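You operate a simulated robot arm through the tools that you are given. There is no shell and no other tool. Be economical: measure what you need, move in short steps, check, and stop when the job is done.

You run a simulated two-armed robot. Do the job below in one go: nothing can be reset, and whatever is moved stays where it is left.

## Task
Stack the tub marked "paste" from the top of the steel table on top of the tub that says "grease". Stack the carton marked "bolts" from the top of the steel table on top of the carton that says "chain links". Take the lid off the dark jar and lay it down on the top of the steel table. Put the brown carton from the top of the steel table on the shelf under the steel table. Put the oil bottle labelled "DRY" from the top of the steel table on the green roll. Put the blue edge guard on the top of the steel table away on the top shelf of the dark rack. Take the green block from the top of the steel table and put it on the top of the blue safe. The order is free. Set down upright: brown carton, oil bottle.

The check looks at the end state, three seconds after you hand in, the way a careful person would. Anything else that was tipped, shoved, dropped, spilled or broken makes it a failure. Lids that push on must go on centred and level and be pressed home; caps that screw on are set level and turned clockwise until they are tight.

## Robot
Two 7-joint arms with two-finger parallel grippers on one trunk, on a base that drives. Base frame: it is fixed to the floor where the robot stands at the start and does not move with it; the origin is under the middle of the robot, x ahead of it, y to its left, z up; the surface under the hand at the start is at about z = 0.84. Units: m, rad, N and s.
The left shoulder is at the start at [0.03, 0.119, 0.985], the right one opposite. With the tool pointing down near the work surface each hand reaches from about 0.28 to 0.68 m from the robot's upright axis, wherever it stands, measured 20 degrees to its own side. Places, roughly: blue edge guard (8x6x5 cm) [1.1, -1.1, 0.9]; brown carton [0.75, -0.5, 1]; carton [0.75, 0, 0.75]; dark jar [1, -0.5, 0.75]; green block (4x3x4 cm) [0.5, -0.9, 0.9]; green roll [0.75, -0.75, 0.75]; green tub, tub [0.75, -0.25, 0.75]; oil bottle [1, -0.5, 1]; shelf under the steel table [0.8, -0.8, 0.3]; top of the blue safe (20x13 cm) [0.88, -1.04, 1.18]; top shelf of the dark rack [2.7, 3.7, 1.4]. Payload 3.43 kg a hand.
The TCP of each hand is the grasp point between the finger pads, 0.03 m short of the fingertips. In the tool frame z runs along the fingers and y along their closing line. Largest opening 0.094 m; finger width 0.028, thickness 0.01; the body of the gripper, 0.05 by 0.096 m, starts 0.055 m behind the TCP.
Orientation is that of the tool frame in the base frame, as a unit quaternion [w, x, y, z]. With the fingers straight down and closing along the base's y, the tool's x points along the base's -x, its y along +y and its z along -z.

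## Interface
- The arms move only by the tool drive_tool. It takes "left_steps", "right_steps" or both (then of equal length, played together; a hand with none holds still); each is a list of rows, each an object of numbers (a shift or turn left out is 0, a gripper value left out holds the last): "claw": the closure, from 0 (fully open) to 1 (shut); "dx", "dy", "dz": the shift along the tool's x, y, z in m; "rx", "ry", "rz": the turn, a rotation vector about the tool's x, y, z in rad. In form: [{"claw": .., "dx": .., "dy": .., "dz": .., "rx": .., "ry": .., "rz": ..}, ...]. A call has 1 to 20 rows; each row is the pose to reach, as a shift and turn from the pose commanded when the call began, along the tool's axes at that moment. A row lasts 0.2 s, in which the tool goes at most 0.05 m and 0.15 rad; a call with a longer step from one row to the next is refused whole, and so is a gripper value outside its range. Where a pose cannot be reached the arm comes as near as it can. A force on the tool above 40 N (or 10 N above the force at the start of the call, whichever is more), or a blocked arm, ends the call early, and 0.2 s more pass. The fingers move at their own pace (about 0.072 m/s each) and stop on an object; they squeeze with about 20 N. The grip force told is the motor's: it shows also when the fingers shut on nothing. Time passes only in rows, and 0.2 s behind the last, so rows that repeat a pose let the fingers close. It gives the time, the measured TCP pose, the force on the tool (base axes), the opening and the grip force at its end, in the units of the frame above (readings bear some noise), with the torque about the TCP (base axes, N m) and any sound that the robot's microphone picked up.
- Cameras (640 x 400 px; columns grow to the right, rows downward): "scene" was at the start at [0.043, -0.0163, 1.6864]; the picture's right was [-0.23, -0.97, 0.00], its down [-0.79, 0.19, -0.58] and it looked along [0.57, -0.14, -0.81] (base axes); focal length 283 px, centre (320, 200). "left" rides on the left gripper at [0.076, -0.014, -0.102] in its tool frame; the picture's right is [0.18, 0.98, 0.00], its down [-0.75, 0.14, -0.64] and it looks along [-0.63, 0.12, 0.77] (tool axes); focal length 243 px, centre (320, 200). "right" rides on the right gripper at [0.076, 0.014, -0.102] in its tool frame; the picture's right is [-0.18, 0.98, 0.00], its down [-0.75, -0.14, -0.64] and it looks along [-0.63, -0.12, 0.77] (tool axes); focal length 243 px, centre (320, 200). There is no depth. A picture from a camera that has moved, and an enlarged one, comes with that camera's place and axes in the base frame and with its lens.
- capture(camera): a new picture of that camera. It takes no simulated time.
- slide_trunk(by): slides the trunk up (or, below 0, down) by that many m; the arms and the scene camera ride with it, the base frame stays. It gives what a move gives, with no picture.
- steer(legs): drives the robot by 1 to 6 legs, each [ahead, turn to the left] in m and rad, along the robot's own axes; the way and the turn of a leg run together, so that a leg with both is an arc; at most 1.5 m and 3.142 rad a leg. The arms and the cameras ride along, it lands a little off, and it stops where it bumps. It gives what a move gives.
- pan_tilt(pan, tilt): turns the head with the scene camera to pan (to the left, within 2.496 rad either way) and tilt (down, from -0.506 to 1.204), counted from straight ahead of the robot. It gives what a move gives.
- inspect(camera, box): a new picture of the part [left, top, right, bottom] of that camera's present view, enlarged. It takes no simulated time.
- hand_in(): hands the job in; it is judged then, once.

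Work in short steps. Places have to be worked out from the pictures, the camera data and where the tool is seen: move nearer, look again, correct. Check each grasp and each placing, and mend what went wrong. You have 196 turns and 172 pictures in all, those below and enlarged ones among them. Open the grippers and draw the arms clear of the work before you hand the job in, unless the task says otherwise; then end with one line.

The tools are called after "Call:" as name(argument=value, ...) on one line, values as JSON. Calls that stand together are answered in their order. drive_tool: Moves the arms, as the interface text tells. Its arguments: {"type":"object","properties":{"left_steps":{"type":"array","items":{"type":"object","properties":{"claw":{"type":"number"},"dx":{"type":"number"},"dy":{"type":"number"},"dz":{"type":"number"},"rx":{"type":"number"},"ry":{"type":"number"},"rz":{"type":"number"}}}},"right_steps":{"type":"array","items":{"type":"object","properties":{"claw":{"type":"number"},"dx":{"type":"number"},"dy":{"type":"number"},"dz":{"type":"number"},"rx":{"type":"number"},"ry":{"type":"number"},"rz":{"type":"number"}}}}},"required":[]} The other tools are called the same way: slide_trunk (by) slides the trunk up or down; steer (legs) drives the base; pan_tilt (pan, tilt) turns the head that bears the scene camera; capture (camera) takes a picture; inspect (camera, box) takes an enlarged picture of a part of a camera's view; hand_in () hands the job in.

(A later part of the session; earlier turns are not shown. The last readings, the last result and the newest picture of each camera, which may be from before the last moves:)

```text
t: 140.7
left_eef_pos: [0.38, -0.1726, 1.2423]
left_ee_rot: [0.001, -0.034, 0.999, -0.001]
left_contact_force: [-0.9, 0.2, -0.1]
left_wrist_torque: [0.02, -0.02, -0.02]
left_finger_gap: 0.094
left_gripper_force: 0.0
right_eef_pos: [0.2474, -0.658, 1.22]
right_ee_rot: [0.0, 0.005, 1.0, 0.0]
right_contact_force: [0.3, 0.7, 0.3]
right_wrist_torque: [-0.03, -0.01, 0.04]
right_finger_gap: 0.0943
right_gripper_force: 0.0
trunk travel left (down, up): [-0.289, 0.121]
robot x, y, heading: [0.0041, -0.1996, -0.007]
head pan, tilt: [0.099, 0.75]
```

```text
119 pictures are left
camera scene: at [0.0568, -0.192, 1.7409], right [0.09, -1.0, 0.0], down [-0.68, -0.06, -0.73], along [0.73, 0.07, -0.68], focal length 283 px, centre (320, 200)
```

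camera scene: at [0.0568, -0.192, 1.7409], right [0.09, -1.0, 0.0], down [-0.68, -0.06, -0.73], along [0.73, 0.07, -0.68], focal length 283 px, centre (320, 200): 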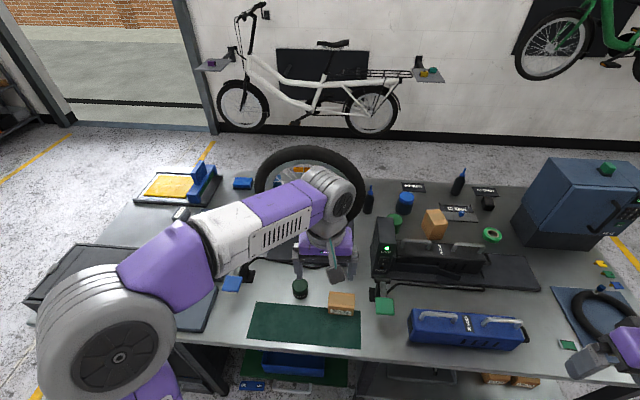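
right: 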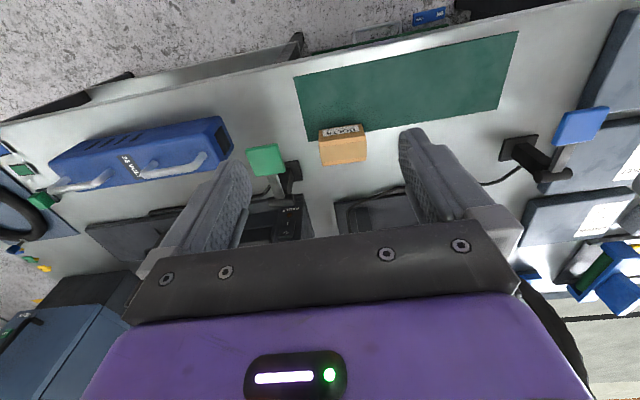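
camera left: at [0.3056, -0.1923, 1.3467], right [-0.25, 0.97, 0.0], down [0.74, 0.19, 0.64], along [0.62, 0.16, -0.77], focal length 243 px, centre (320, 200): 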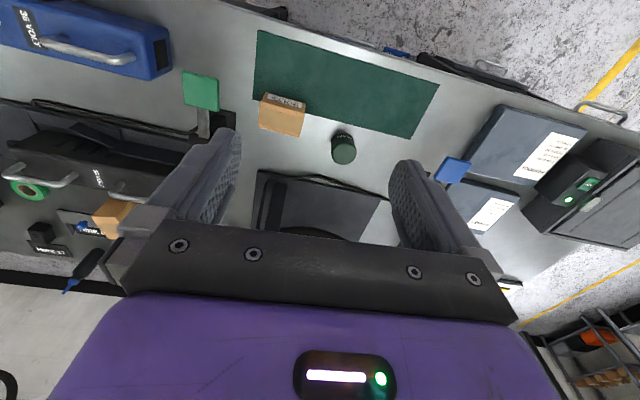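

Call:
inspect(camera="scene", box=[280, 265, 370, 325])

Call:
inspect(camera="scene", box=[350, 160, 510, 260])

Call:
inspect(camera="left", box=[230, 80, 380, 180])

```text
6.67 times, centred on (325, 295) of scene
camera zoom: at [0.0568, -0.192, 1.7409], right [0.09, -1.0, 0.0], down [-0.68, -0.06, -0.73], along [0.73, 0.07, -0.68], focal length 1884 px, centre (287, -433)
```

zoom: 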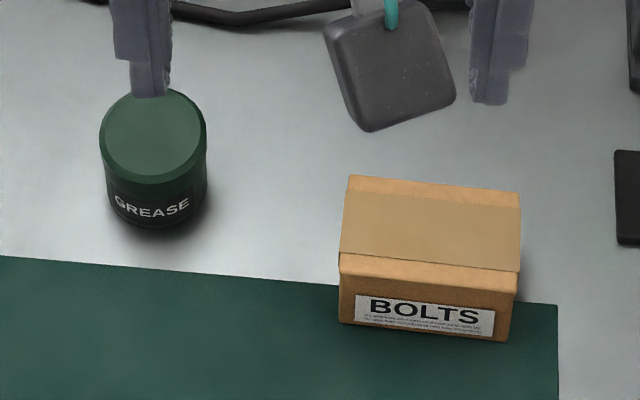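

```text
4.00 times, centred on (430, 210) of scene
camera zoom: at [0.0568, -0.192, 1.7409], right [0.09, -1.0, 0.0], down [-0.68, -0.06, -0.73], along [0.73, 0.07, -0.68], focal length 1130 px, centre (-120, 160)
```

zoom: 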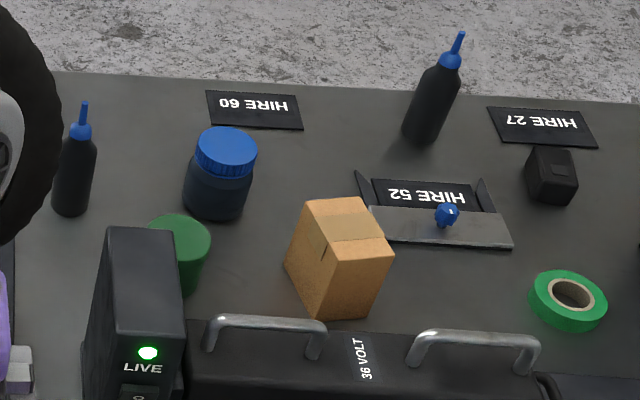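

```text
4.00 times, centred on (305, 130) of left
camera zoom: at [0.3056, -0.1923, 1.3467], right [-0.25, 0.97, 0.0], down [0.74, 0.19, 0.64], along [0.62, 0.16, -0.77], focal length 970 px, centre (380, 480)
```

zoom: 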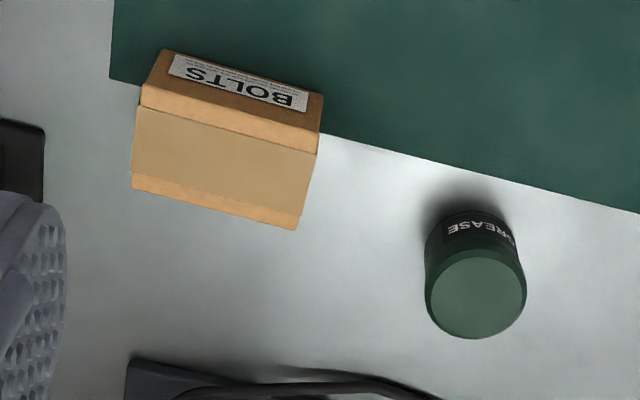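

Front tub is "GREASE" (target), so "paste" is the one behind the LIVE box. Next: pick "BOLTS" (aligned with base axes, ~8.7 cm in y × 5.5 in x) with the right hand turned 90°. Move the left hand aside.

Call:
drive_tool(left_steps=[{"dy": 0.04}, {"dy": 0.08}, {"dy": 0.12}, {"dy": 0.16}, {"dy": 0.2}, {"dy": 0.24}, {"dy": 0.26}, {"dy": 0.26}, {"dy": 0.26}, {"dy": 0.26}, {"dy": 0.26}, {"dy": 0.26}], right_steps=[{"rz": 0.13}, {"rz": 0.26}, {"rz": 0.39}, {"rz": 0.52}, {"rz": 0.65, "dy": 0.03, "dx": -0.01}, {"rz": 0.78, "dy": 0.07, "dx": -0.03}, {"rz": 0.91, "dy": 0.11, "dx": -0.05}, {"rz": 1.04, "dy": 0.15, "dx": -0.07}, {"rz": 1.17, "dy": 0.19, "dx": -0.09}, {"rz": 1.3, "dy": 0.23, "dx": -0.11}, {"rz": 1.43, "dy": 0.27, "dx": -0.13}, {"rz": 1.565, "dy": 0.3, "dx": -0.15}])

Call:
capture(camera="right")

```text
t: 143.3
left_eef_pos: [0.3635, 0.0883, 1.2428]
left_ee_rot: [0.001, -0.034, 0.999, -0.002]
left_contact_force: [0.4, 0.9, -0.4]
left_wrist_torque: [-0.02, 0.02, -0.02]
left_finger_gap: 0.094
left_gripper_force: 0.0
right_eef_pos: [0.4003, -0.359, 1.222]
right_ee_rot: [0.0, 0.708, 0.706, 0.0]
right_contact_force: [1.2, 0.2, 0.0]
right_wrist_torque: [-0.01, -0.02, 0.0]
right_finger_gap: 0.094
right_gripper_force: 0.0
trunk travel left (down, up): [-0.289, 0.121]
robot x, y, heading: [0.0031, -0.2018, -0.006]
head pan, tilt: [0.099, 0.75]
```

```text
115 pictures are left
camera right: at [0.4149, -0.2829, 1.3251], right [0.98, -0.19, 0.0], down [-0.14, -0.75, 0.64], along [-0.12, -0.63, -0.77], focal length 243 px, centre (320, 200)
```

right: 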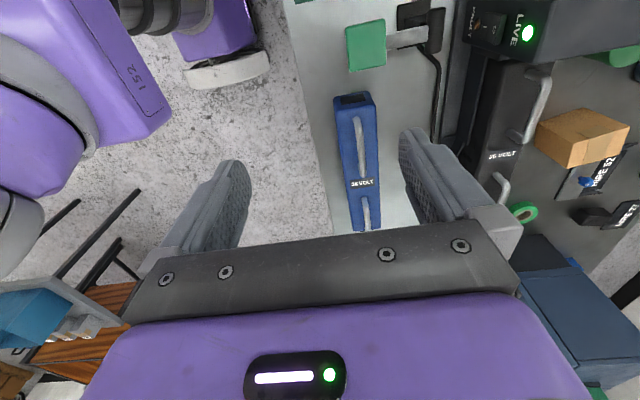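

Move the right hand above the carton (hover z≈1.06) and look.

Call:
drive_tool(right_steps=[{"dx": 0.03, "dy": 0.02, "dz": 0.02}, {"dx": 0.06, "dy": 0.04, "dz": 0.04}, {"dx": 0.09, "dy": 0.06, "dz": 0.07}, {"dx": 0.12, "dy": 0.08, "dz": 0.1}, {"dx": 0.1425, "dy": 0.1, "dz": 0.13}, {"dx": 0.1425, "dy": 0.106, "dz": 0.16}])

Call:
capture(camera="right")

Call:
inspect(camera="scene", box=[220, 210, 440, 350])

```text
t: 144.7
left_eef_pos: [0.3646, 0.0863, 1.2434]
left_ee_rot: [0.0, -0.034, 0.999, -0.001]
left_contact_force: [-0.4, 0.1, -0.2]
left_wrist_torque: [0.02, -0.01, 0.03]
left_finger_gap: 0.0941
left_gripper_force: 0.0
right_eef_pos: [0.5062, -0.2171, 1.0607]
right_ee_rot: [0.0, 0.707, 0.707, 0.0]
right_contact_force: [0.3, 0.8, 0.2]
right_wrist_torque: [0.04, 0.02, 0.0]
right_finger_gap: 0.0939
right_gripper_force: 0.2
trunk travel left (down, up): [-0.289, 0.121]
robot x, y, heading: [0.0024, -0.1979, -0.004]
head pan, tilt: [0.099, 0.75]
```

```text
114 pictures are left
camera right: at [0.5209, -0.141, 1.164], right [0.98, -0.19, 0.0], down [-0.14, -0.75, 0.64], along [-0.12, -0.63, -0.77], focal length 243 px, centre (320, 200)
```

right: 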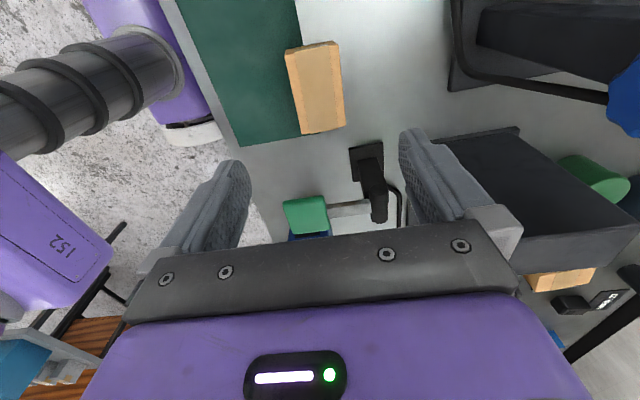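

```text
2.86 times, centred on (330, 280) of scene
camera zoom: at [0.0572, -0.1923, 1.7407], right [0.09, -1.0, 0.0], down [-0.68, -0.06, -0.73], along [0.73, 0.07, -0.68], focal length 807 px, centre (291, -29)
```

zoom: 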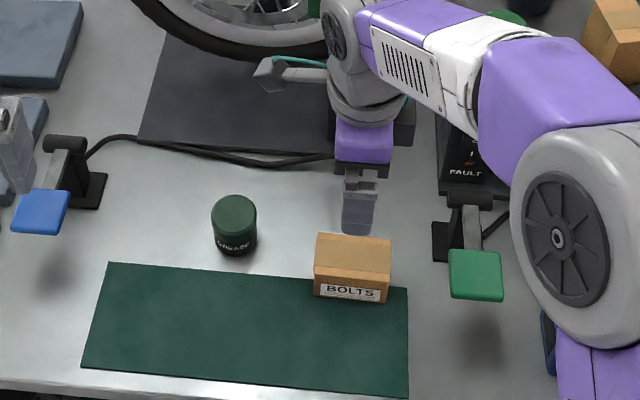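

Carton: centre (0.502,-0.217), 5.2 cm wide in x, well aligned. Descend to z≈0.883 and grip.

Call:
drive_tool(right_steps=[{"dy": -0.004, "dz": 0.04}, {"dy": -0.004, "dz": 0.08}, {"dy": -0.004, "dz": 0.12}, {"dy": -0.004, "dz": 0.15}, {"dy": -0.004, "dz": 0.168}, {"dy": -0.004, "dz": 0.177}, {"dy": -0.004, "dz": 0.177, "claw": 1}, {"dy": -0.004, "dz": 0.177}, {"dy": -0.004, "dz": 0.177}, {"dy": -0.004, "dz": 0.177}, {"dy": -0.004, "dz": 0.177}])

Call:
drive_tool(right_steps=[{"dz": -0.01}, {"dz": -0.03}, {"dz": -0.06}])

Call:
capture(camera="right")

```text
t: 147.1
left_eef_pos: [0.3636, 0.0869, 1.2421]
left_ee_rot: [0.001, -0.034, 0.999, -0.002]
left_contact_force: [-0.1, 0.5, -0.2]
left_wrist_torque: [0.01, -0.02, 0.06]
left_finger_gap: 0.094
left_gripper_force: 0.0
right_eef_pos: [0.5024, -0.2172, 0.8843]
right_ee_rot: [0.0, 0.708, 0.707, -0.001]
right_contact_force: [2.3, -0.6, 1.3]
right_wrist_torque: [0.0, -0.11, -0.09]
right_finger_gap: 0.0596
right_gripper_force: 19.5
trunk travel left (down, up): [-0.289, 0.121]
robot x, y, heading: [0.0026, -0.1959, -0.008]
head pan, tilt: [0.099, 0.75]
```

```text
t: 147.9
left_eef_pos: [0.3628, 0.0876, 1.2428]
left_ee_rot: [0.001, -0.034, 0.999, -0.001]
left_contact_force: [-0.7, 0.4, 0.1]
left_wrist_torque: [-0.03, -0.02, 0.0]
left_finger_gap: 0.0942
left_gripper_force: 0.0
right_eef_pos: [0.5013, -0.2177, 0.9446]
right_ee_rot: [-0.001, 0.708, 0.706, 0.0]
right_contact_force: [-0.2, -0.1, -2.2]
right_wrist_torque: [0.0, -0.05, 0.02]
right_finger_gap: 0.0596
right_gripper_force: 20.4
trunk travel left (down, up): [-0.289, 0.121]
robot x, y, heading: [0.0018, -0.2022, -0.007]
head pan, tilt: [0.099, 0.75]
```

```text
112 pictures are left
camera right: at [0.5156, -0.1409, 1.0481], right [0.98, -0.19, 0.0], down [-0.14, -0.75, 0.64], along [-0.12, -0.63, -0.77], focal length 243 px, centre (320, 200)
```

right: 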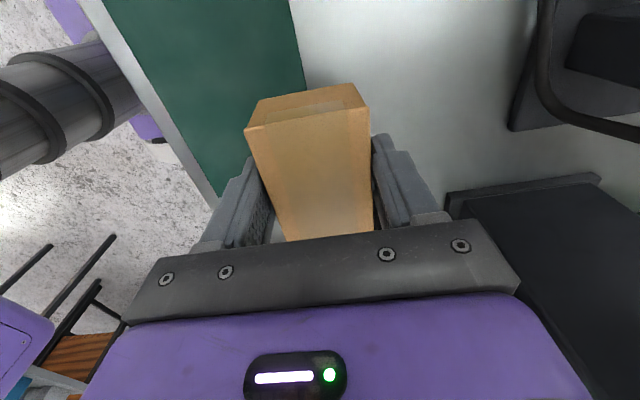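

Held. Lift and retract a bit.

Call:
drive_tool(right_steps=[{"dz": -0.04}, {"dz": -0.08}, {"dz": -0.12, "dy": -0.02}, {"dz": -0.16, "dy": -0.04}, {"dz": -0.2, "dy": -0.06, "dx": -0.01}, {"dz": -0.24, "dy": -0.08, "dx": -0.03}, {"dz": -0.26, "dy": -0.1, "dx": -0.06}])

Call:
steer(legs=[[-0.3, 0], [0, -1.565], [1.4, 0], [0, 1.57]])

Call:
capture(camera="right")

```text
t: 149.5
left_eef_pos: [0.3631, 0.0851, 1.243]
left_ee_rot: [0.001, -0.034, 0.999, 0.0]
left_contact_force: [0.5, -0.1, -0.2]
left_wrist_torque: [0.03, -0.02, 0.0]
left_finger_gap: 0.094
left_gripper_force: 0.0
right_eef_pos: [0.401, -0.2798, 1.2031]
right_ee_rot: [0.0, 0.708, 0.706, -0.001]
right_contact_force: [-0.6, -0.3, -1.3]
right_wrist_torque: [0.01, 0.01, -0.05]
right_finger_gap: 0.0595
right_gripper_force: 19.7
trunk travel left (down, up): [-0.289, 0.121]
robot x, y, heading: [0.0015, -0.2003, -0.007]
head pan, tilt: [0.099, 0.75]
```

```text
t: 165.8
left_eef_pos: [0.0568, -1.3152, 1.244]
left_ee_rot: [0.001, -0.037, 0.999, -0.001]
left_contact_force: [0.3, 0.0, 0.1]
left_wrist_torque: [-0.01, 0.0, 0.02]
left_finger_gap: 0.094
left_gripper_force: 0.0
right_eef_pos: [0.0951, -1.6785, 1.2037]
right_ee_rot: [0.0, 0.706, 0.708, 0.0]
right_contact_force: [1.1, 0.2, -2.3]
right_wrist_torque: [0.02, 0.01, -0.03]
right_finger_gap: 0.0591
right_gripper_force: 20.2
trunk travel left (down, up): [-0.289, 0.121]
robot x, y, heading: [-0.3035, -1.6034, -0.002]
head pan, tilt: [0.099, 0.75]
```

```text
111 pictures are left
camera right: at [0.1094, -1.6021, 1.3074], right [0.98, -0.18, 0.0], down [-0.14, -0.75, 0.64], along [-0.12, -0.63, -0.77], focal length 243 px, centre (320, 200)
```

right: 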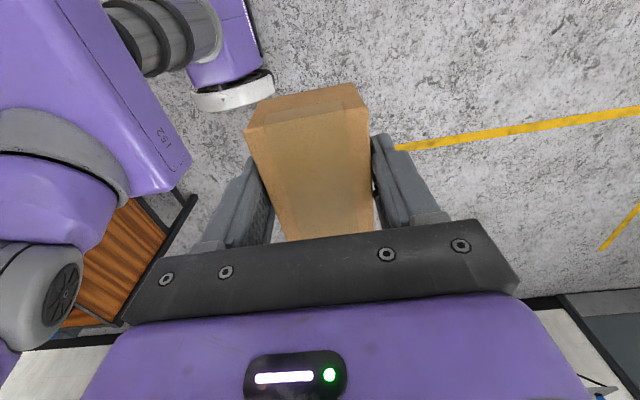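

Holding fine. Drive around to the back of the table (wall is at x≈3, so the lane at x≈1.75 is free).

Call:
steer(legs=[[0, -0.3], [0.5, 0], [0, 0.3], [1.5, 0], [0.12, 0], [0, 1.57]])

Call:
pan_tilt(pan=0.5, tilt=0.5)

Call:
capture(camera="scene")

```text
t: 182.5
left_eef_pos: [1.511, -1.3864, 1.2433]
left_ee_rot: [-0.001, 0.739, -0.674, 0.0]
left_contact_force: [0.3, 0.7, 0.1]
left_wrist_torque: [0.0, 0.01, -0.03]
left_finger_gap: 0.0938
left_gripper_force: 0.0
right_eef_pos: [1.8753, -1.3411, 1.2035]
right_ee_rot: [0.0, -0.01, 1.0, 0.0]
right_contact_force: [-0.9, 0.4, -1.1]
right_wrist_torque: [-0.01, -0.01, 0.01]
right_finger_gap: 0.0591
right_gripper_force: 20.4
trunk travel left (down, up): [-0.289, 0.121]
robot x, y, heading: [1.8072, -1.7416, 1.588]
head pan, tilt: [0.099, 0.75]
```

```text
t: 183.3
left_eef_pos: [1.5114, -1.3869, 1.2426]
left_ee_rot: [-0.002, 0.738, -0.674, 0.0]
left_contact_force: [0.2, -0.3, 0.1]
left_wrist_torque: [0.03, 0.0, -0.03]
left_finger_gap: 0.0944
left_gripper_force: 0.1
right_eef_pos: [1.8755, -1.3405, 1.2043]
right_ee_rot: [0.001, -0.01, 1.0, 0.0]
right_contact_force: [0.1, 0.3, -2.3]
right_wrist_torque: [0.03, 0.0, -0.02]
right_finger_gap: 0.0591
right_gripper_force: 20.1
trunk travel left (down, up): [-0.289, 0.121]
robot x, y, heading: [1.8042, -1.7429, 1.59]
head pan, tilt: [0.499, 0.499]
```

```text
110 pictures are left
camera scene: at [1.7645, -1.6923, 1.7626], right [0.87, 0.49, 0.0], down [0.24, -0.42, -0.88], along [-0.43, 0.76, -0.48], focal length 283 px, centre (320, 200)
```

scene: 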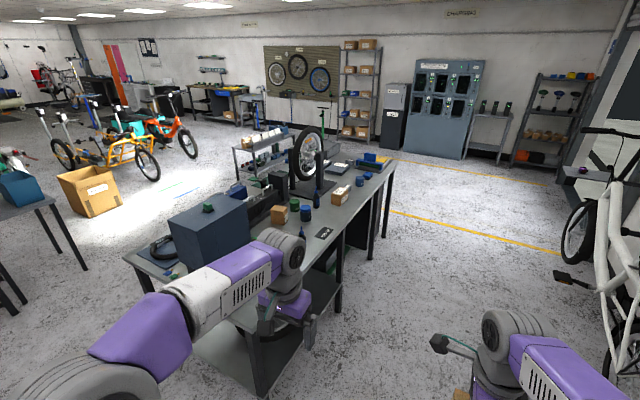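

Lane is clear. Drive along the back to y≈-0.15 and face the table.

Call:
steer(legs=[[1.5, 0.0], [0.1, 0], [0, 1.55]])

Call:
pan_tilt(pan=0.0, tilt=0.8)

Call:
capture(camera="scene")

```text
t: 195.3
left_eef_pos: [1.4126, -0.4231, 1.2432]
left_ee_rot: [-0.001, 0.999, 0.036, -0.001]
left_contact_force: [0.2, 0.2, -0.3]
left_wrist_torque: [0.02, 0.01, -0.02]
left_finger_gap: 0.0942
left_gripper_force: 0.1
right_eef_pos: [1.3732, -0.0585, 1.2034]
right_ee_rot: [0.001, 0.708, -0.706, 0.0]
right_contact_force: [-0.3, -1.3, -1.2]
right_wrist_torque: [0.02, -0.03, -0.04]
right_finger_gap: 0.0592
right_gripper_force: 20.2
trunk travel left (down, up): [-0.289, 0.121]
robot x, y, heading: [1.7749, -0.1317, 3.142]
head pan, tilt: [0.499, 0.499]
```

```text
t: 196.2
left_eef_pos: [1.4126, -0.4238, 1.2426]
left_ee_rot: [0.0, 0.999, 0.037, -0.001]
left_contact_force: [0.0, -0.7, 0.4]
left_wrist_torque: [0.03, 0.0, 0.0]
left_finger_gap: 0.0937
left_gripper_force: 0.1
right_eef_pos: [1.3731, -0.0585, 1.2049]
right_ee_rot: [0.0, 0.708, -0.706, 0.001]
right_contact_force: [1.0, -0.5, -2.0]
right_wrist_torque: [0.0, -0.01, -0.03]
right_finger_gap: 0.0593
right_gripper_force: 19.8
trunk travel left (down, up): [-0.289, 0.121]
robot x, y, heading: [1.7744, -0.1368, 3.139]
head pan, tilt: [0.0, 0.799]
```

```text
109 pictures are left
camera scene: at [1.724, -0.1343, 1.7368], right [0.0, 1.0, 0.0], down [0.72, 0.0, -0.7], along [-0.7, 0.0, -0.72], focal length 283 px, centre (320, 200)
```

scene: 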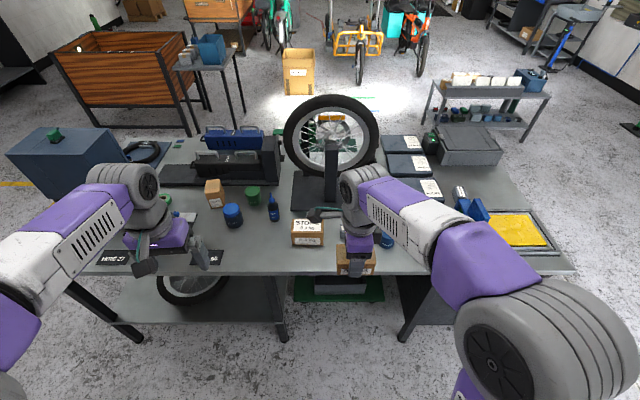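

Call:
inspect(camera="scene", box=[190, 160, 410, 280])

Call:
capture(camera="right")

Call:
capture(camera="left")

```text
2.91 times, centred on (300, 220) of scene
camera zoom: at [1.724, -0.1343, 1.7368], right [0.0, 1.0, 0.0], down [0.72, 0.0, -0.7], along [-0.7, 0.0, -0.72], focal length 822 px, centre (378, 142)
```

zoom: 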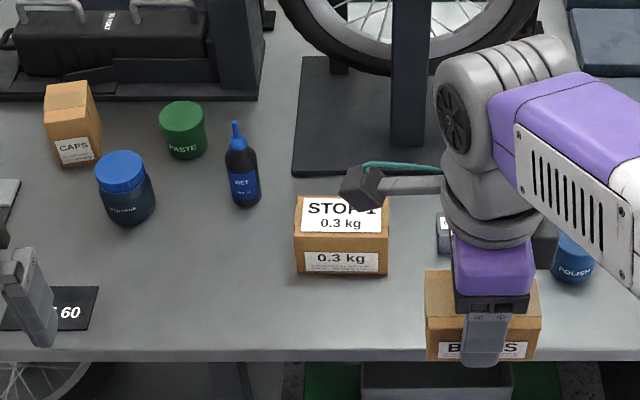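

```text
107 pictures are left
camera right: at [1.3588, -0.135, 1.3075], right [-0.98, 0.18, 0.0], down [0.14, 0.75, 0.64], along [0.12, 0.63, -0.77], focal length 243 px, centre (320, 200)
```

right: 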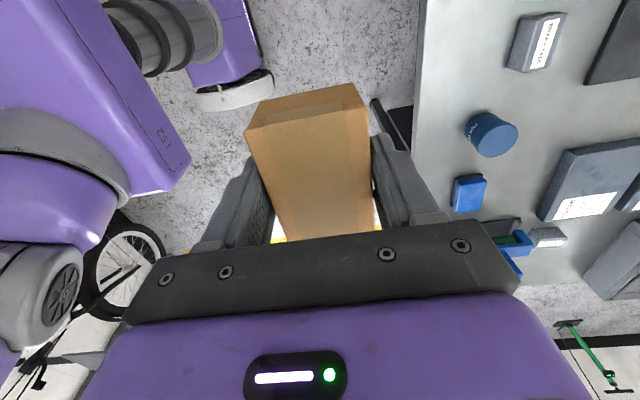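

```text
106 pictures are left
camera left: at [1.4871, -0.4049, 1.3467], right [0.26, -0.97, 0.0], down [-0.74, -0.2, 0.64], along [-0.62, -0.16, -0.77], focal length 243 px, centre (320, 200)
```

left: 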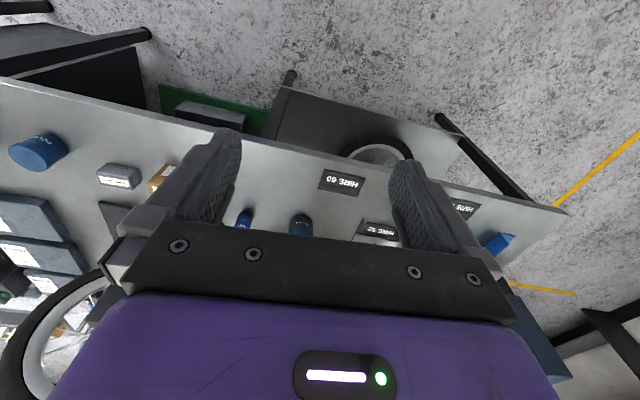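

WET bottle here, so DRY is the one near (1.05,-0.70); PASTE confirmed; CAPS is the brown carton. Enlarge the small grey carton.

Call:
inspect(camera="right", box=[470, 0, 620, 100])

```text
4.00 times, centred on (545, 50) of right
camera zoom: at [1.3588, -0.135, 1.3075], right [-0.98, 0.18, 0.0], down [0.14, 0.75, 0.64], along [0.12, 0.63, -0.77], focal length 970 px, centre (-580, 800)
```

zoom: 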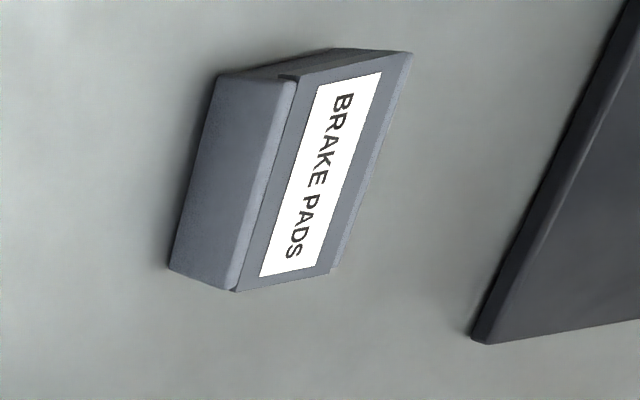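

It says "BRAKE PADS". The other grey carton near (0.84,0.46) may be "chain links"; enlarge it and the rest.

Call:
inspect(camera="right", box=[500, 210, 620, 290])

Call:
inspect(camera="scene", box=[380, 120, 580, 270])

```text
5.00 times, centred on (560, 250) of right
camera zoom: at [1.3588, -0.135, 1.3075], right [-0.98, 0.18, 0.0], down [0.14, 0.75, 0.64], along [0.12, 0.63, -0.77], focal length 1213 px, centre (-880, -50)
```

zoom: 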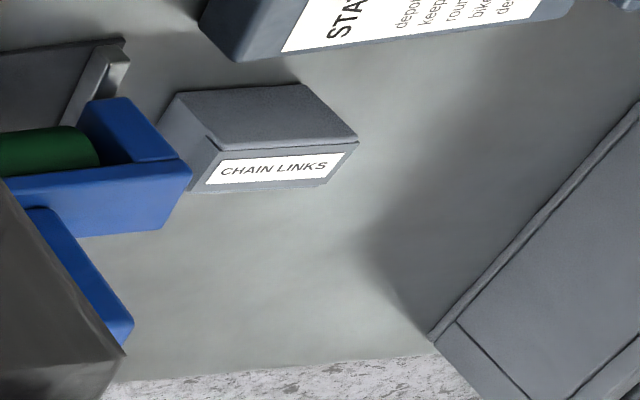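

```text
2.67 times, centred on (480, 195) of scene
camera zoom: at [1.724, -0.1343, 1.7368], right [0.0, 1.0, 0.0], down [0.72, 0.0, -0.7], along [-0.7, 0.0, -0.72], focal length 754 px, centre (-107, 213)
```

zoom: 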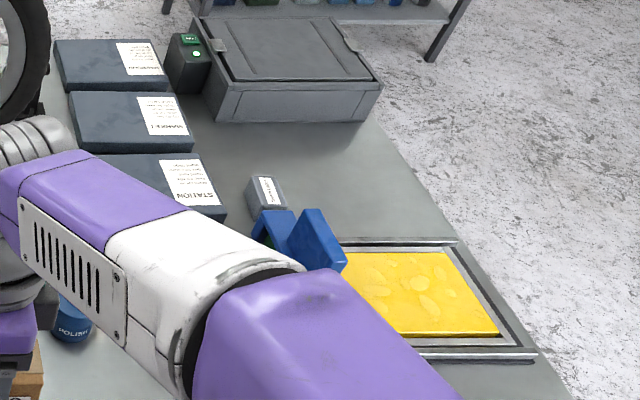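

"CHAIN LINKS" carton found near (0.84,0.46); best reached from the table's left end. Drive there carrying the bolts.

Call:
steer(legs=[[0, -1.57], [1.5, 0], [0, 1.57], [0.9, 0], [0, 1.57]])

Call:
capture(camera="scene")

```text
t: 219.6
left_eef_pos: [1.1531, 1.0156, 1.2436]
left_ee_rot: [0.0, 0.675, 0.738, -0.002]
left_contact_force: [-0.1, 0.4, -0.3]
left_wrist_torque: [-0.02, -0.01, 0.01]
left_finger_gap: 0.0938
left_gripper_force: 0.1
right_eef_pos: [0.7888, 0.9712, 1.2044]
right_ee_rot: [0.0, 1.0, 0.008, 0.0]
right_contact_force: [-0.5, 0.0, -1.0]
right_wrist_torque: [0.03, 0.01, -0.03]
right_finger_gap: 0.0595
right_gripper_force: 20.0
trunk travel left (down, up): [-0.289, 0.121]
robot x, y, heading: [0.8591, 1.3706, -1.557]
head pan, tilt: [0.0, 0.799]
```

```text
102 pictures are left
camera scene: at [0.8617, 1.3222, 1.7367], right [-1.0, -0.01, 0.0], down [-0.01, 0.72, -0.7], along [0.01, -0.7, -0.72], focal length 283 px, centre (320, 200)
```

scene: 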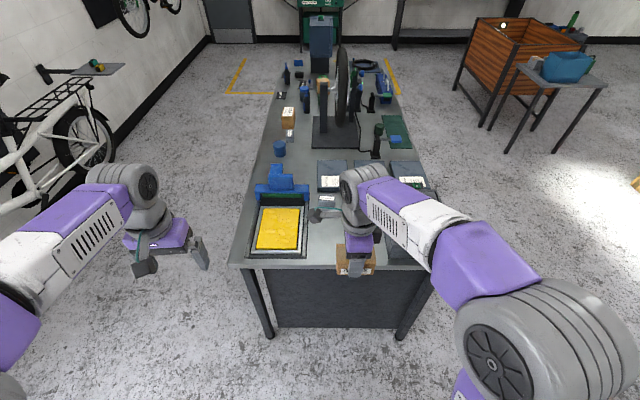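

Call:
steer(legs=[[0.27, -0.013]])

Call:
capture(camera="scene")

Call:
inspect(camera="scene", box=[230, 140, 450, 280])

Call:
capture(camera="right")

```text
t: 221.5
left_eef_pos: [1.1502, 0.7409, 1.2427]
left_ee_rot: [0.0, 0.68, 0.733, -0.001]
left_contact_force: [-0.2, -0.6, -0.2]
left_wrist_torque: [0.02, 0.0, 0.04]
left_finger_gap: 0.0942
left_gripper_force: 0.0
right_eef_pos: [0.7843, 0.6999, 1.2036]
right_ee_rot: [0.0, 1.0, 0.002, 0.0]
right_contact_force: [1.4, -0.6, -1.8]
right_wrist_torque: [0.0, 0.01, 0.0]
right_finger_gap: 0.0592
right_gripper_force: 19.9
trunk travel left (down, up): [-0.289, 0.121]
robot x, y, heading: [0.8613, 1.101, -1.576]
head pan, tilt: [0.0, 0.799]
```

```text
101 pictures are left
camera scene: at [0.8623, 1.0501, 1.7367], right [-1.0, 0.0, 0.0], down [0.0, 0.72, -0.7], along [0.0, -0.7, -0.72], focal length 283 px, centre (320, 200)
```

scene: 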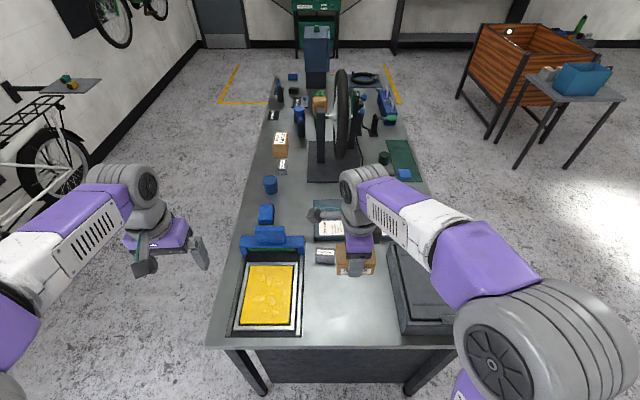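

```text
2.86 times, centred on (340, 210) of scene
camera zoom: at [0.8623, 1.0501, 1.7367], right [-1.0, 0.0, 0.0], down [0.0, 0.72, -0.7], along [0.0, -0.7, -0.72], focal length 807 px, centre (263, 171)
```

zoom: 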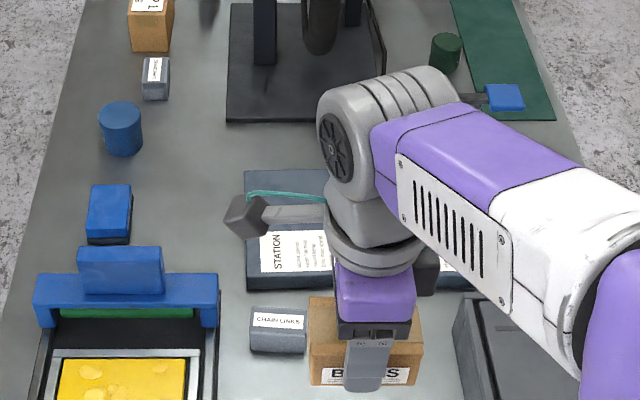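

```text
99 pictures are left
camera right: at [0.8608, 0.6869, 1.3074], right [-0.18, -0.98, 0.0], down [-0.75, 0.14, 0.64], along [-0.63, 0.12, -0.77], focal length 243 px, centre (320, 200)
```

right: 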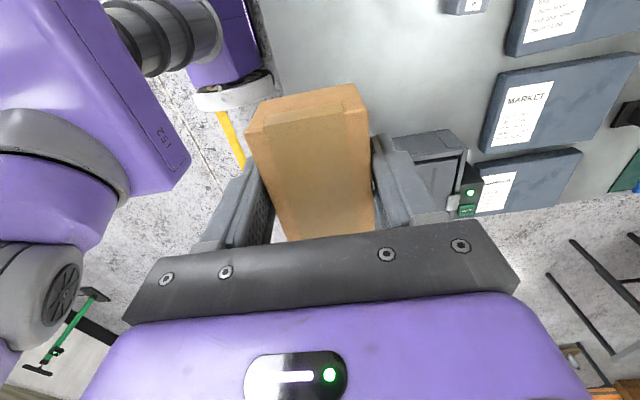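

Chain-links box: centre ≈(0.843,0.481), top z≈0.885, 7 cm along x × 4 cm along y. The bolts carton is oriented with its long side along x – good. Approach above it at z≈1.03.

Call:
slide_trunk(by=-0.06)

Call:
drive_tool(right_steps=[{"dy": 0.04, "dx": 0.01}, {"dy": 0.08, "dx": 0.02}, {"dy": 0.12, "dx": 0.03, "dz": 0.02}, {"dy": 0.16, "dx": 0.04, "dz": 0.04}, {"dy": 0.19, "dx": 0.05, "dz": 0.07}, {"dy": 0.21, "dx": 0.059, "dz": 0.1}, {"dy": 0.219, "dx": 0.059, "dz": 0.11}])

Call:
capture(camera="right")

Call:
capture(camera="scene")

```text
t: 222.5
left_eef_pos: [1.1498, 0.7412, 1.1829]
left_ee_rot: [0.001, 0.68, 0.733, -0.001]
left_contact_force: [0.0, 0.1, -0.6]
left_wrist_torque: [0.03, 0.03, -0.01]
left_finger_gap: 0.0941
left_gripper_force: 0.0
right_eef_pos: [0.785, 0.7019, 1.1439]
right_ee_rot: [0.001, 1.0, 0.001, 0.0]
right_contact_force: [0.5, 0.5, -1.7]
right_wrist_torque: [0.03, 0.0, 0.02]
right_finger_gap: 0.0591
right_gripper_force: 20.4
trunk travel left (down, up): [-0.229, 0.181]
robot x, y, heading: [0.8608, 1.1031, -1.574]
head pan, tilt: [0.0, 0.799]
```

```text
t: 224.1
left_eef_pos: [1.1484, 0.7409, 1.1831]
left_ee_rot: [0.001, 0.681, 0.733, -0.002]
left_contact_force: [0.3, -0.6, -0.9]
left_wrist_torque: [0.01, -0.01, 0.01]
left_finger_gap: 0.094
left_gripper_force: 0.0
right_eef_pos: [0.8453, 0.4816, 1.0316]
right_ee_rot: [0.0, 1.0, 0.003, 0.001]
right_contact_force: [-0.5, -0.3, -1.8]
right_wrist_torque: [0.03, -0.02, -0.01]
right_finger_gap: 0.0593
right_gripper_force: 20.2
trunk travel left (down, up): [-0.229, 0.181]
robot x, y, heading: [0.8598, 1.0987, -1.576]
head pan, tilt: [0.0, 0.799]
```

```text
98 pictures are left
camera right: at [0.9211, 0.4679, 1.1369], right [-0.18, -0.98, 0.0], down [-0.75, 0.14, 0.64], along [-0.63, 0.12, -0.77], focal length 243 px, centre (320, 200)
```

right: 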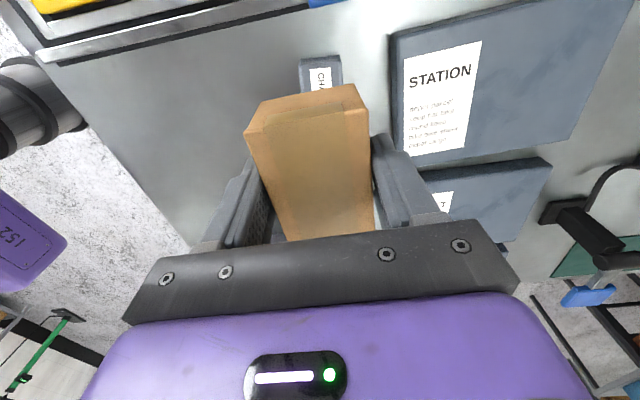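

```text
97 pictures are left
camera scene: at [0.862, 1.0502, 1.6767], right [-1.0, 0.0, 0.0], down [0.0, 0.72, -0.7], along [0.0, -0.7, -0.72], focal length 283 px, centre (320, 200)
```

scene: 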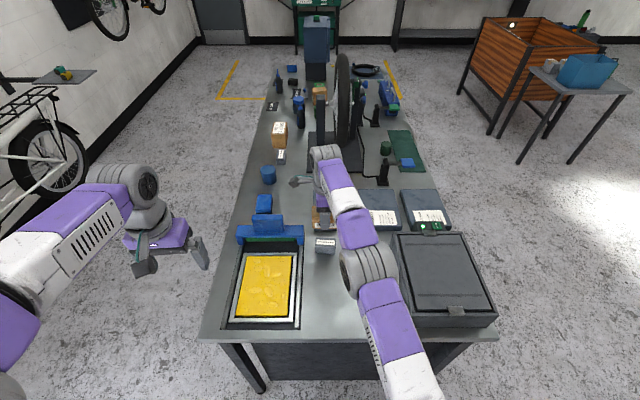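

Box seen under the carton, centre ≈(0.844,0.476). Adjust 5 mm and lower to near contact.

Call:
drive_tool(right_steps=[{"dy": 0.005, "dz": 0.02}, {"dy": 0.005, "dz": 0.04}, {"dy": 0.005, "dz": 0.06}, {"dy": 0.005, "dz": 0.075}, {"dy": 0.005, "dz": 0.085}])

Call:
capture(camera="right")

Call:
inspect(camera="scene", box=[260, 190, 400, 280])

```text
t: 225.3
left_eef_pos: [1.1489, 0.7409, 1.1827]
left_ee_rot: [-0.001, 0.68, 0.733, -0.001]
left_contact_force: [0.2, -0.6, -0.2]
left_wrist_torque: [0.04, 0.03, 0.03]
left_finger_gap: 0.0938
left_gripper_force: 0.1
right_eef_pos: [0.8442, 0.4768, 0.948]
right_ee_rot: [0.0, 1.0, 0.002, 0.001]
right_contact_force: [-1.0, 0.1, -2.0]
right_wrist_torque: [0.01, -0.05, 0.0]
right_finger_gap: 0.0594
right_gripper_force: 19.9
trunk travel left (down, up): [-0.229, 0.181]
robot x, y, heading: [0.8594, 1.1013, -1.574]
head pan, tilt: [0.0, 0.799]
```

```text
96 pictures are left
camera right: at [0.921, 0.4634, 1.0518], right [-0.18, -0.98, 0.0], down [-0.75, 0.14, 0.64], along [-0.63, 0.12, -0.77], focal length 243 px, centre (320, 200)
```

right: 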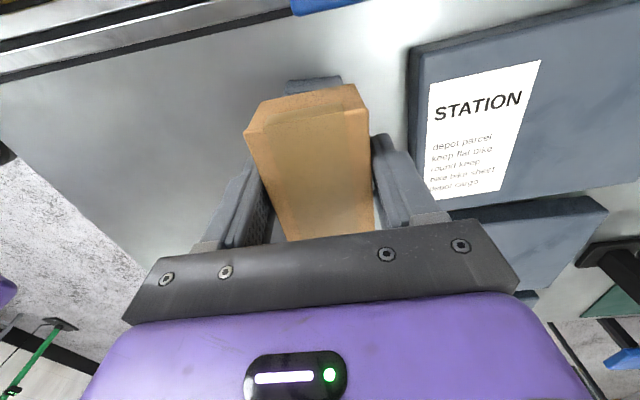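

```text
4.44 times, centred on (330, 235) of scene
camera zoom: at [0.8623, 1.0504, 1.6767], right [-1.0, 0.0, 0.0], down [0.0, 0.72, -0.7], along [0.0, -0.7, -0.72], focal length 1256 px, centre (276, 44)
```

zoom: 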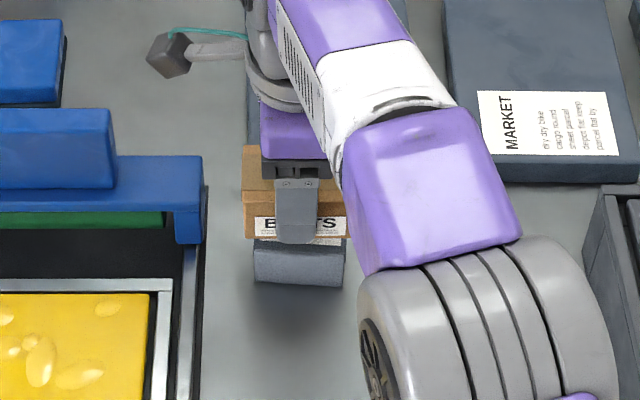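

Aligned. Lower gently until contact.

Call:
drive_tool(right_steps=[{"dz": 0.004}, {"dz": 0.008}, {"dz": 0.011}, {"dz": 0.013}, {"dz": 0.014}])

Call:
inspect(camera="scene", box=[260, 190, 400, 280])

```text
t: 226.5
left_eef_pos: [1.1485, 0.7419, 1.1819]
left_ee_rot: [0.0, 0.681, 0.733, -0.002]
left_contact_force: [0.5, 0.2, 0.1]
left_wrist_torque: [0.01, -0.01, -0.03]
left_finger_gap: 0.094
left_gripper_force: 0.1
right_eef_pos: [0.8453, 0.4762, 0.9335]
right_ee_rot: [-0.001, 1.0, 0.002, -0.001]
right_contact_force: [-0.7, 0.4, -2.3]
right_wrist_torque: [0.01, -0.03, -0.02]
right_finger_gap: 0.0592
right_gripper_force: 19.8
trunk travel left (down, up): [-0.229, 0.181]
robot x, y, heading: [0.8622, 1.1023, -1.575]
head pan, tilt: [0.0, 0.799]
```

```text
4.44 times, centred on (330, 235) of scene
camera zoom: at [0.8623, 1.0506, 1.6767], right [-1.0, 0.0, 0.0], down [0.0, 0.72, -0.7], along [0.0, -0.7, -0.72], focal length 1256 px, centre (276, 44)
```

zoom: 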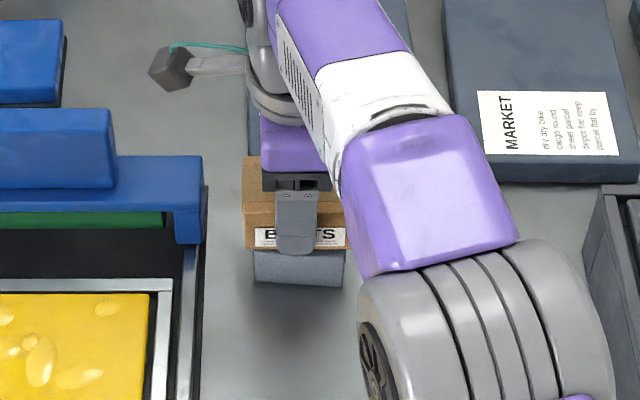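

Call:
drive_tool(right_steps=[{"dz": 0.003}, {"dz": 0.005}, {"dz": 0.005}])

Call:
drive_tool(right_steps=[{"dz": 0.002}, {"dz": 0.003}, {"dz": 0.003}])

```text
t: 227.3
left_eef_pos: [1.1495, 0.7412, 1.1839]
left_ee_rot: [0.0, 0.68, 0.733, -0.001]
left_contact_force: [0.1, 0.1, -0.8]
left_wrist_torque: [0.01, -0.03, -0.02]
left_finger_gap: 0.0941
left_gripper_force: 0.0
right_eef_pos: [0.8449, 0.476, 0.9296]
right_ee_rot: [-0.001, 1.0, 0.002, 0.0]
right_contact_force: [0.0, 0.2, -2.0]
right_wrist_torque: [-0.04, 0.0, 0.0]
right_finger_gap: 0.0593
right_gripper_force: 19.8
trunk travel left (down, up): [-0.229, 0.181]
robot x, y, heading: [0.8625, 1.0996, -1.574]
head pan, tilt: [0.0, 0.799]
```

```text
t: 228.1
left_eef_pos: [1.1492, 0.7428, 1.1825]
left_ee_rot: [0.0, 0.68, 0.733, -0.001]
left_contact_force: [-0.1, -0.3, -0.2]
left_wrist_torque: [-0.01, 0.03, 0.01]
left_finger_gap: 0.0939
left_gripper_force: 0.1
right_eef_pos: [0.8444, 0.4778, 0.9268]
right_ee_rot: [0.0, 1.0, 0.002, 0.0]
right_contact_force: [0.4, -0.7, -1.5]
right_wrist_torque: [-0.01, -0.05, 0.01]
right_finger_gap: 0.0594
right_gripper_force: 19.7
trunk travel left (down, up): [-0.229, 0.181]
robot x, y, heading: [0.8584, 1.0997, -1.57]
head pan, tilt: [0.0, 0.799]
```

Call:
drive_tool(right_steps=[{"dz": 0.002}, {"dz": 0.003}, {"dz": 0.003}])

Call:
drive_tool(right_steps=[{"dz": 0.002}, {"dz": 0.003}, {"dz": 0.003}])

Call:
inspect(camera="scene", box=[290, 220, 370, 270])

```text
t: 228.9
left_eef_pos: [1.1505, 0.7414, 1.1814]
left_ee_rot: [0.0, 0.68, 0.733, -0.002]
left_contact_force: [0.6, 0.1, 0.5]
left_wrist_torque: [0.02, 0.01, 0.0]
left_finger_gap: 0.0939
left_gripper_force: 0.1
right_eef_pos: [0.8447, 0.4771, 0.9245]
right_ee_rot: [0.001, 1.0, 0.001, 0.001]
right_contact_force: [-0.5, -0.5, -1.7]
right_wrist_torque: [0.0, 0.0, 0.04]
right_finger_gap: 0.059
right_gripper_force: 19.7
trunk travel left (down, up): [-0.229, 0.181]
robot x, y, heading: [0.8601, 1.0997, -1.569]
head pan, tilt: [0.0, 0.799]
```

```text
t: 229.7
left_eef_pos: [1.1486, 0.7412, 1.1831]
left_ee_rot: [0.0, 0.681, 0.732, -0.001]
left_contact_force: [-0.2, 0.1, -0.9]
left_wrist_torque: [0.0, -0.01, -0.04]
left_finger_gap: 0.0944
left_gripper_force: 0.0
right_eef_pos: [0.8444, 0.4779, 0.9227]
right_ee_rot: [0.0, 1.0, 0.002, 0.001]
right_contact_force: [-0.4, -0.2, 0.5]
right_wrist_torque: [-0.06, -0.03, -0.03]
right_finger_gap: 0.0591
right_gripper_force: 19.8
trunk travel left (down, up): [-0.229, 0.181]
robot x, y, heading: [0.8597, 1.1039, -1.574]
head pan, tilt: [0.0, 0.799]
```

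```text
8.00 times, centred on (330, 245) of scene
camera zoom: at [0.8622, 1.051, 1.6768], right [-1.0, 0.0, 0.0], down [0.0, 0.72, -0.7], along [0.0, -0.7, -0.72], focal length 2261 px, centre (240, -160)
```

zoom: 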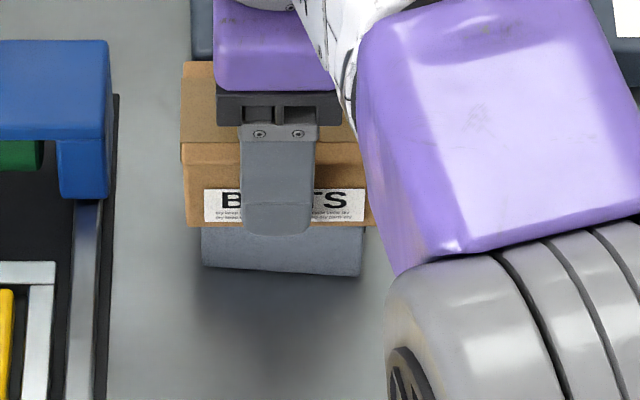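

Contact beginning (weight gone). Press 1 mm, open the claw and rise.

Call:
drive_tool(right_steps=[{"dz": 0.0015}, {"dz": 0.0015, "claw": 0.1}, {"dz": 0.0015, "claw": 0}, {"dz": 0.0015}, {"dz": 0.0015}, {"dz": 0.0015}])

Call:
drive_tool(right_steps=[{"dz": -0.02}, {"dz": -0.05}, {"dz": -0.09}, {"dz": -0.12, "dy": -0.02}, {"dz": -0.14, "dy": -0.06}, {"dz": -0.16, "dy": -0.1}, {"dz": -0.18, "dy": -0.14}, {"dz": -0.2, "dy": -0.18}, {"dz": -0.22, "dy": -0.21}])

Call:
capture(camera="scene")

Call:
inspect(camera="scene", box=[270, 190, 390, 270])

```text
t: 231.1
left_eef_pos: [1.1497, 0.7407, 1.1833]
left_ee_rot: [0.0, 0.68, 0.733, -0.002]
left_contact_force: [0.6, -0.6, -0.1]
left_wrist_torque: [0.0, -0.01, 0.03]
left_finger_gap: 0.094
left_gripper_force: 0.1
right_eef_pos: [0.8445, 0.4776, 0.9198]
right_ee_rot: [-0.001, 1.0, 0.001, 0.0]
right_contact_force: [-0.4, 0.4, 0.8]
right_wrist_torque: [-0.02, 0.0, 0.03]
right_finger_gap: 0.0939
right_gripper_force: 0.1
trunk travel left (down, up): [-0.229, 0.181]
robot x, y, heading: [0.8605, 1.0987, -1.573]
head pan, tilt: [0.0, 0.799]
```

```text
t: 233.1
left_eef_pos: [1.1491, 0.7422, 1.1821]
left_ee_rot: [-0.001, 0.68, 0.733, -0.001]
left_contact_force: [0.4, 0.5, -0.3]
left_wrist_torque: [-0.01, 0.02, 0.01]
left_finger_gap: 0.0939
left_gripper_force: 0.0
right_eef_pos: [0.8418, 0.6905, 1.1406]
right_ee_rot: [0.001, 1.0, 0.002, 0.0]
right_contact_force: [0.7, 0.4, -0.6]
right_wrist_torque: [0.01, -0.03, -0.01]
right_finger_gap: 0.0942
right_gripper_force: 0.0
trunk travel left (down, up): [-0.229, 0.181]
robot x, y, heading: [0.8612, 1.0973, -1.577]
head pan, tilt: [0.0, 0.799]
```

```text
92 pictures are left
camera scene: at [0.8619, 1.0519, 1.6768], right [-1.0, 0.0, 0.0], down [0.0, 0.72, -0.7], along [0.0, -0.7, -0.72], focal length 283 px, centre (320, 200)
```

scene: 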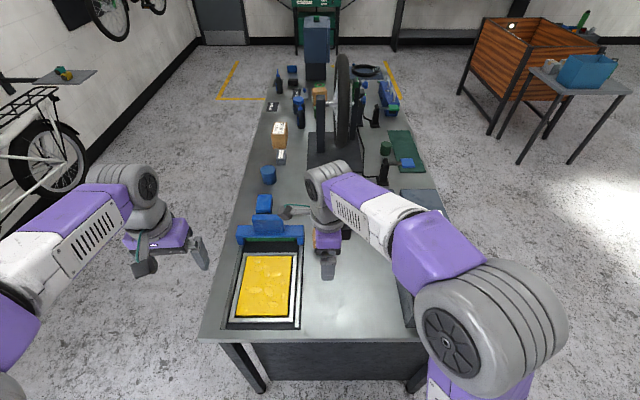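

```text
5.00 times, centred on (330, 230) of scene
camera zoom: at [0.8619, 1.0519, 1.6768], right [-1.0, 0.0, 0.0], down [0.0, 0.72, -0.7], along [0.0, -0.7, -0.72], focal length 1413 px, centre (270, 50)
```

zoom: 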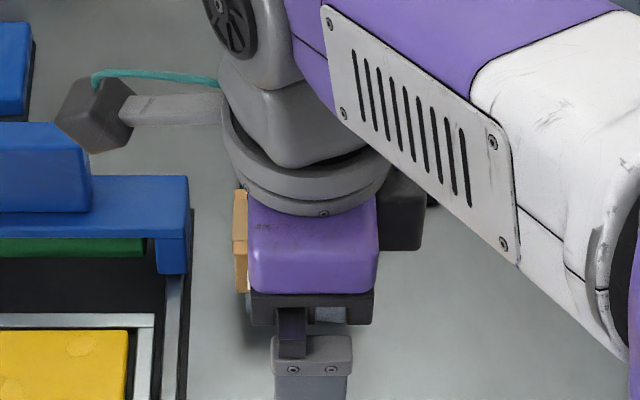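

Bolts placed. Back away to verify, then return to the table's back side at y≈-0.6.

Call:
steer(legs=[[-0.27, 0], [0, 1.57]])

Call:
pan_tilt(pan=-1.5, tilt=0.8)

Call:
inspect(camera="scene", box=[220, 100, 460, 260])

```text
t: 238.8
left_eef_pos: [1.22, 1.6585, 1.1837]
left_ee_rot: [0.001, -0.038, 0.999, -0.001]
left_contact_force: [0.4, 0.6, -1.3]
left_wrist_torque: [-0.05, -0.02, 0.02]
left_finger_gap: 0.0942
left_gripper_force: 0.0
right_eef_pos: [1.2725, 1.3535, 1.1394]
right_ee_rot: [0.0, 0.705, 0.709, 0.0]
right_contact_force: [0.2, 0.6, 0.3]
right_wrist_torque: [-0.03, -0.01, -0.03]
right_finger_gap: 0.0941
right_gripper_force: 0.1
trunk travel left (down, up): [-0.229, 0.181]
robot x, y, heading: [0.86, 1.3702, -0.0]
head pan, tilt: [0.0, 0.799]
```

```text
t: 240.4
left_eef_pos: [1.2195, 1.6604, 1.1827]
left_ee_rot: [0.001, -0.037, 0.999, -0.001]
left_contact_force: [0.0, -0.3, 0.0]
left_wrist_torque: [0.01, 0.01, -0.02]
left_finger_gap: 0.0941
left_gripper_force: 0.0
right_eef_pos: [1.2722, 1.3532, 1.1392]
right_ee_rot: [0.0, 0.705, 0.709, 0.0]
right_contact_force: [-0.1, -0.2, 0.7]
right_wrist_torque: [-0.03, 0.01, 0.03]
right_finger_gap: 0.094
right_gripper_force: 0.0
trunk travel left (down, up): [-0.229, 0.181]
robot x, y, heading: [0.8629, 1.3691, -0.0]
head pan, tilt: [-1.499, 0.799]
```

```text
2.50 times, centred on (340, 180) of scene
camera zoom: at [0.8384, 1.2897, 1.6767], right [-1.0, -0.07, 0.0], down [-0.05, 0.72, -0.7], along [0.05, -0.7, -0.72], focal length 706 px, centre (270, 250)
```

zoom: 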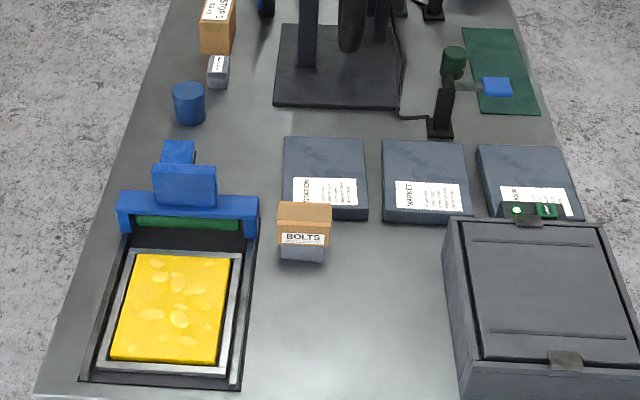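

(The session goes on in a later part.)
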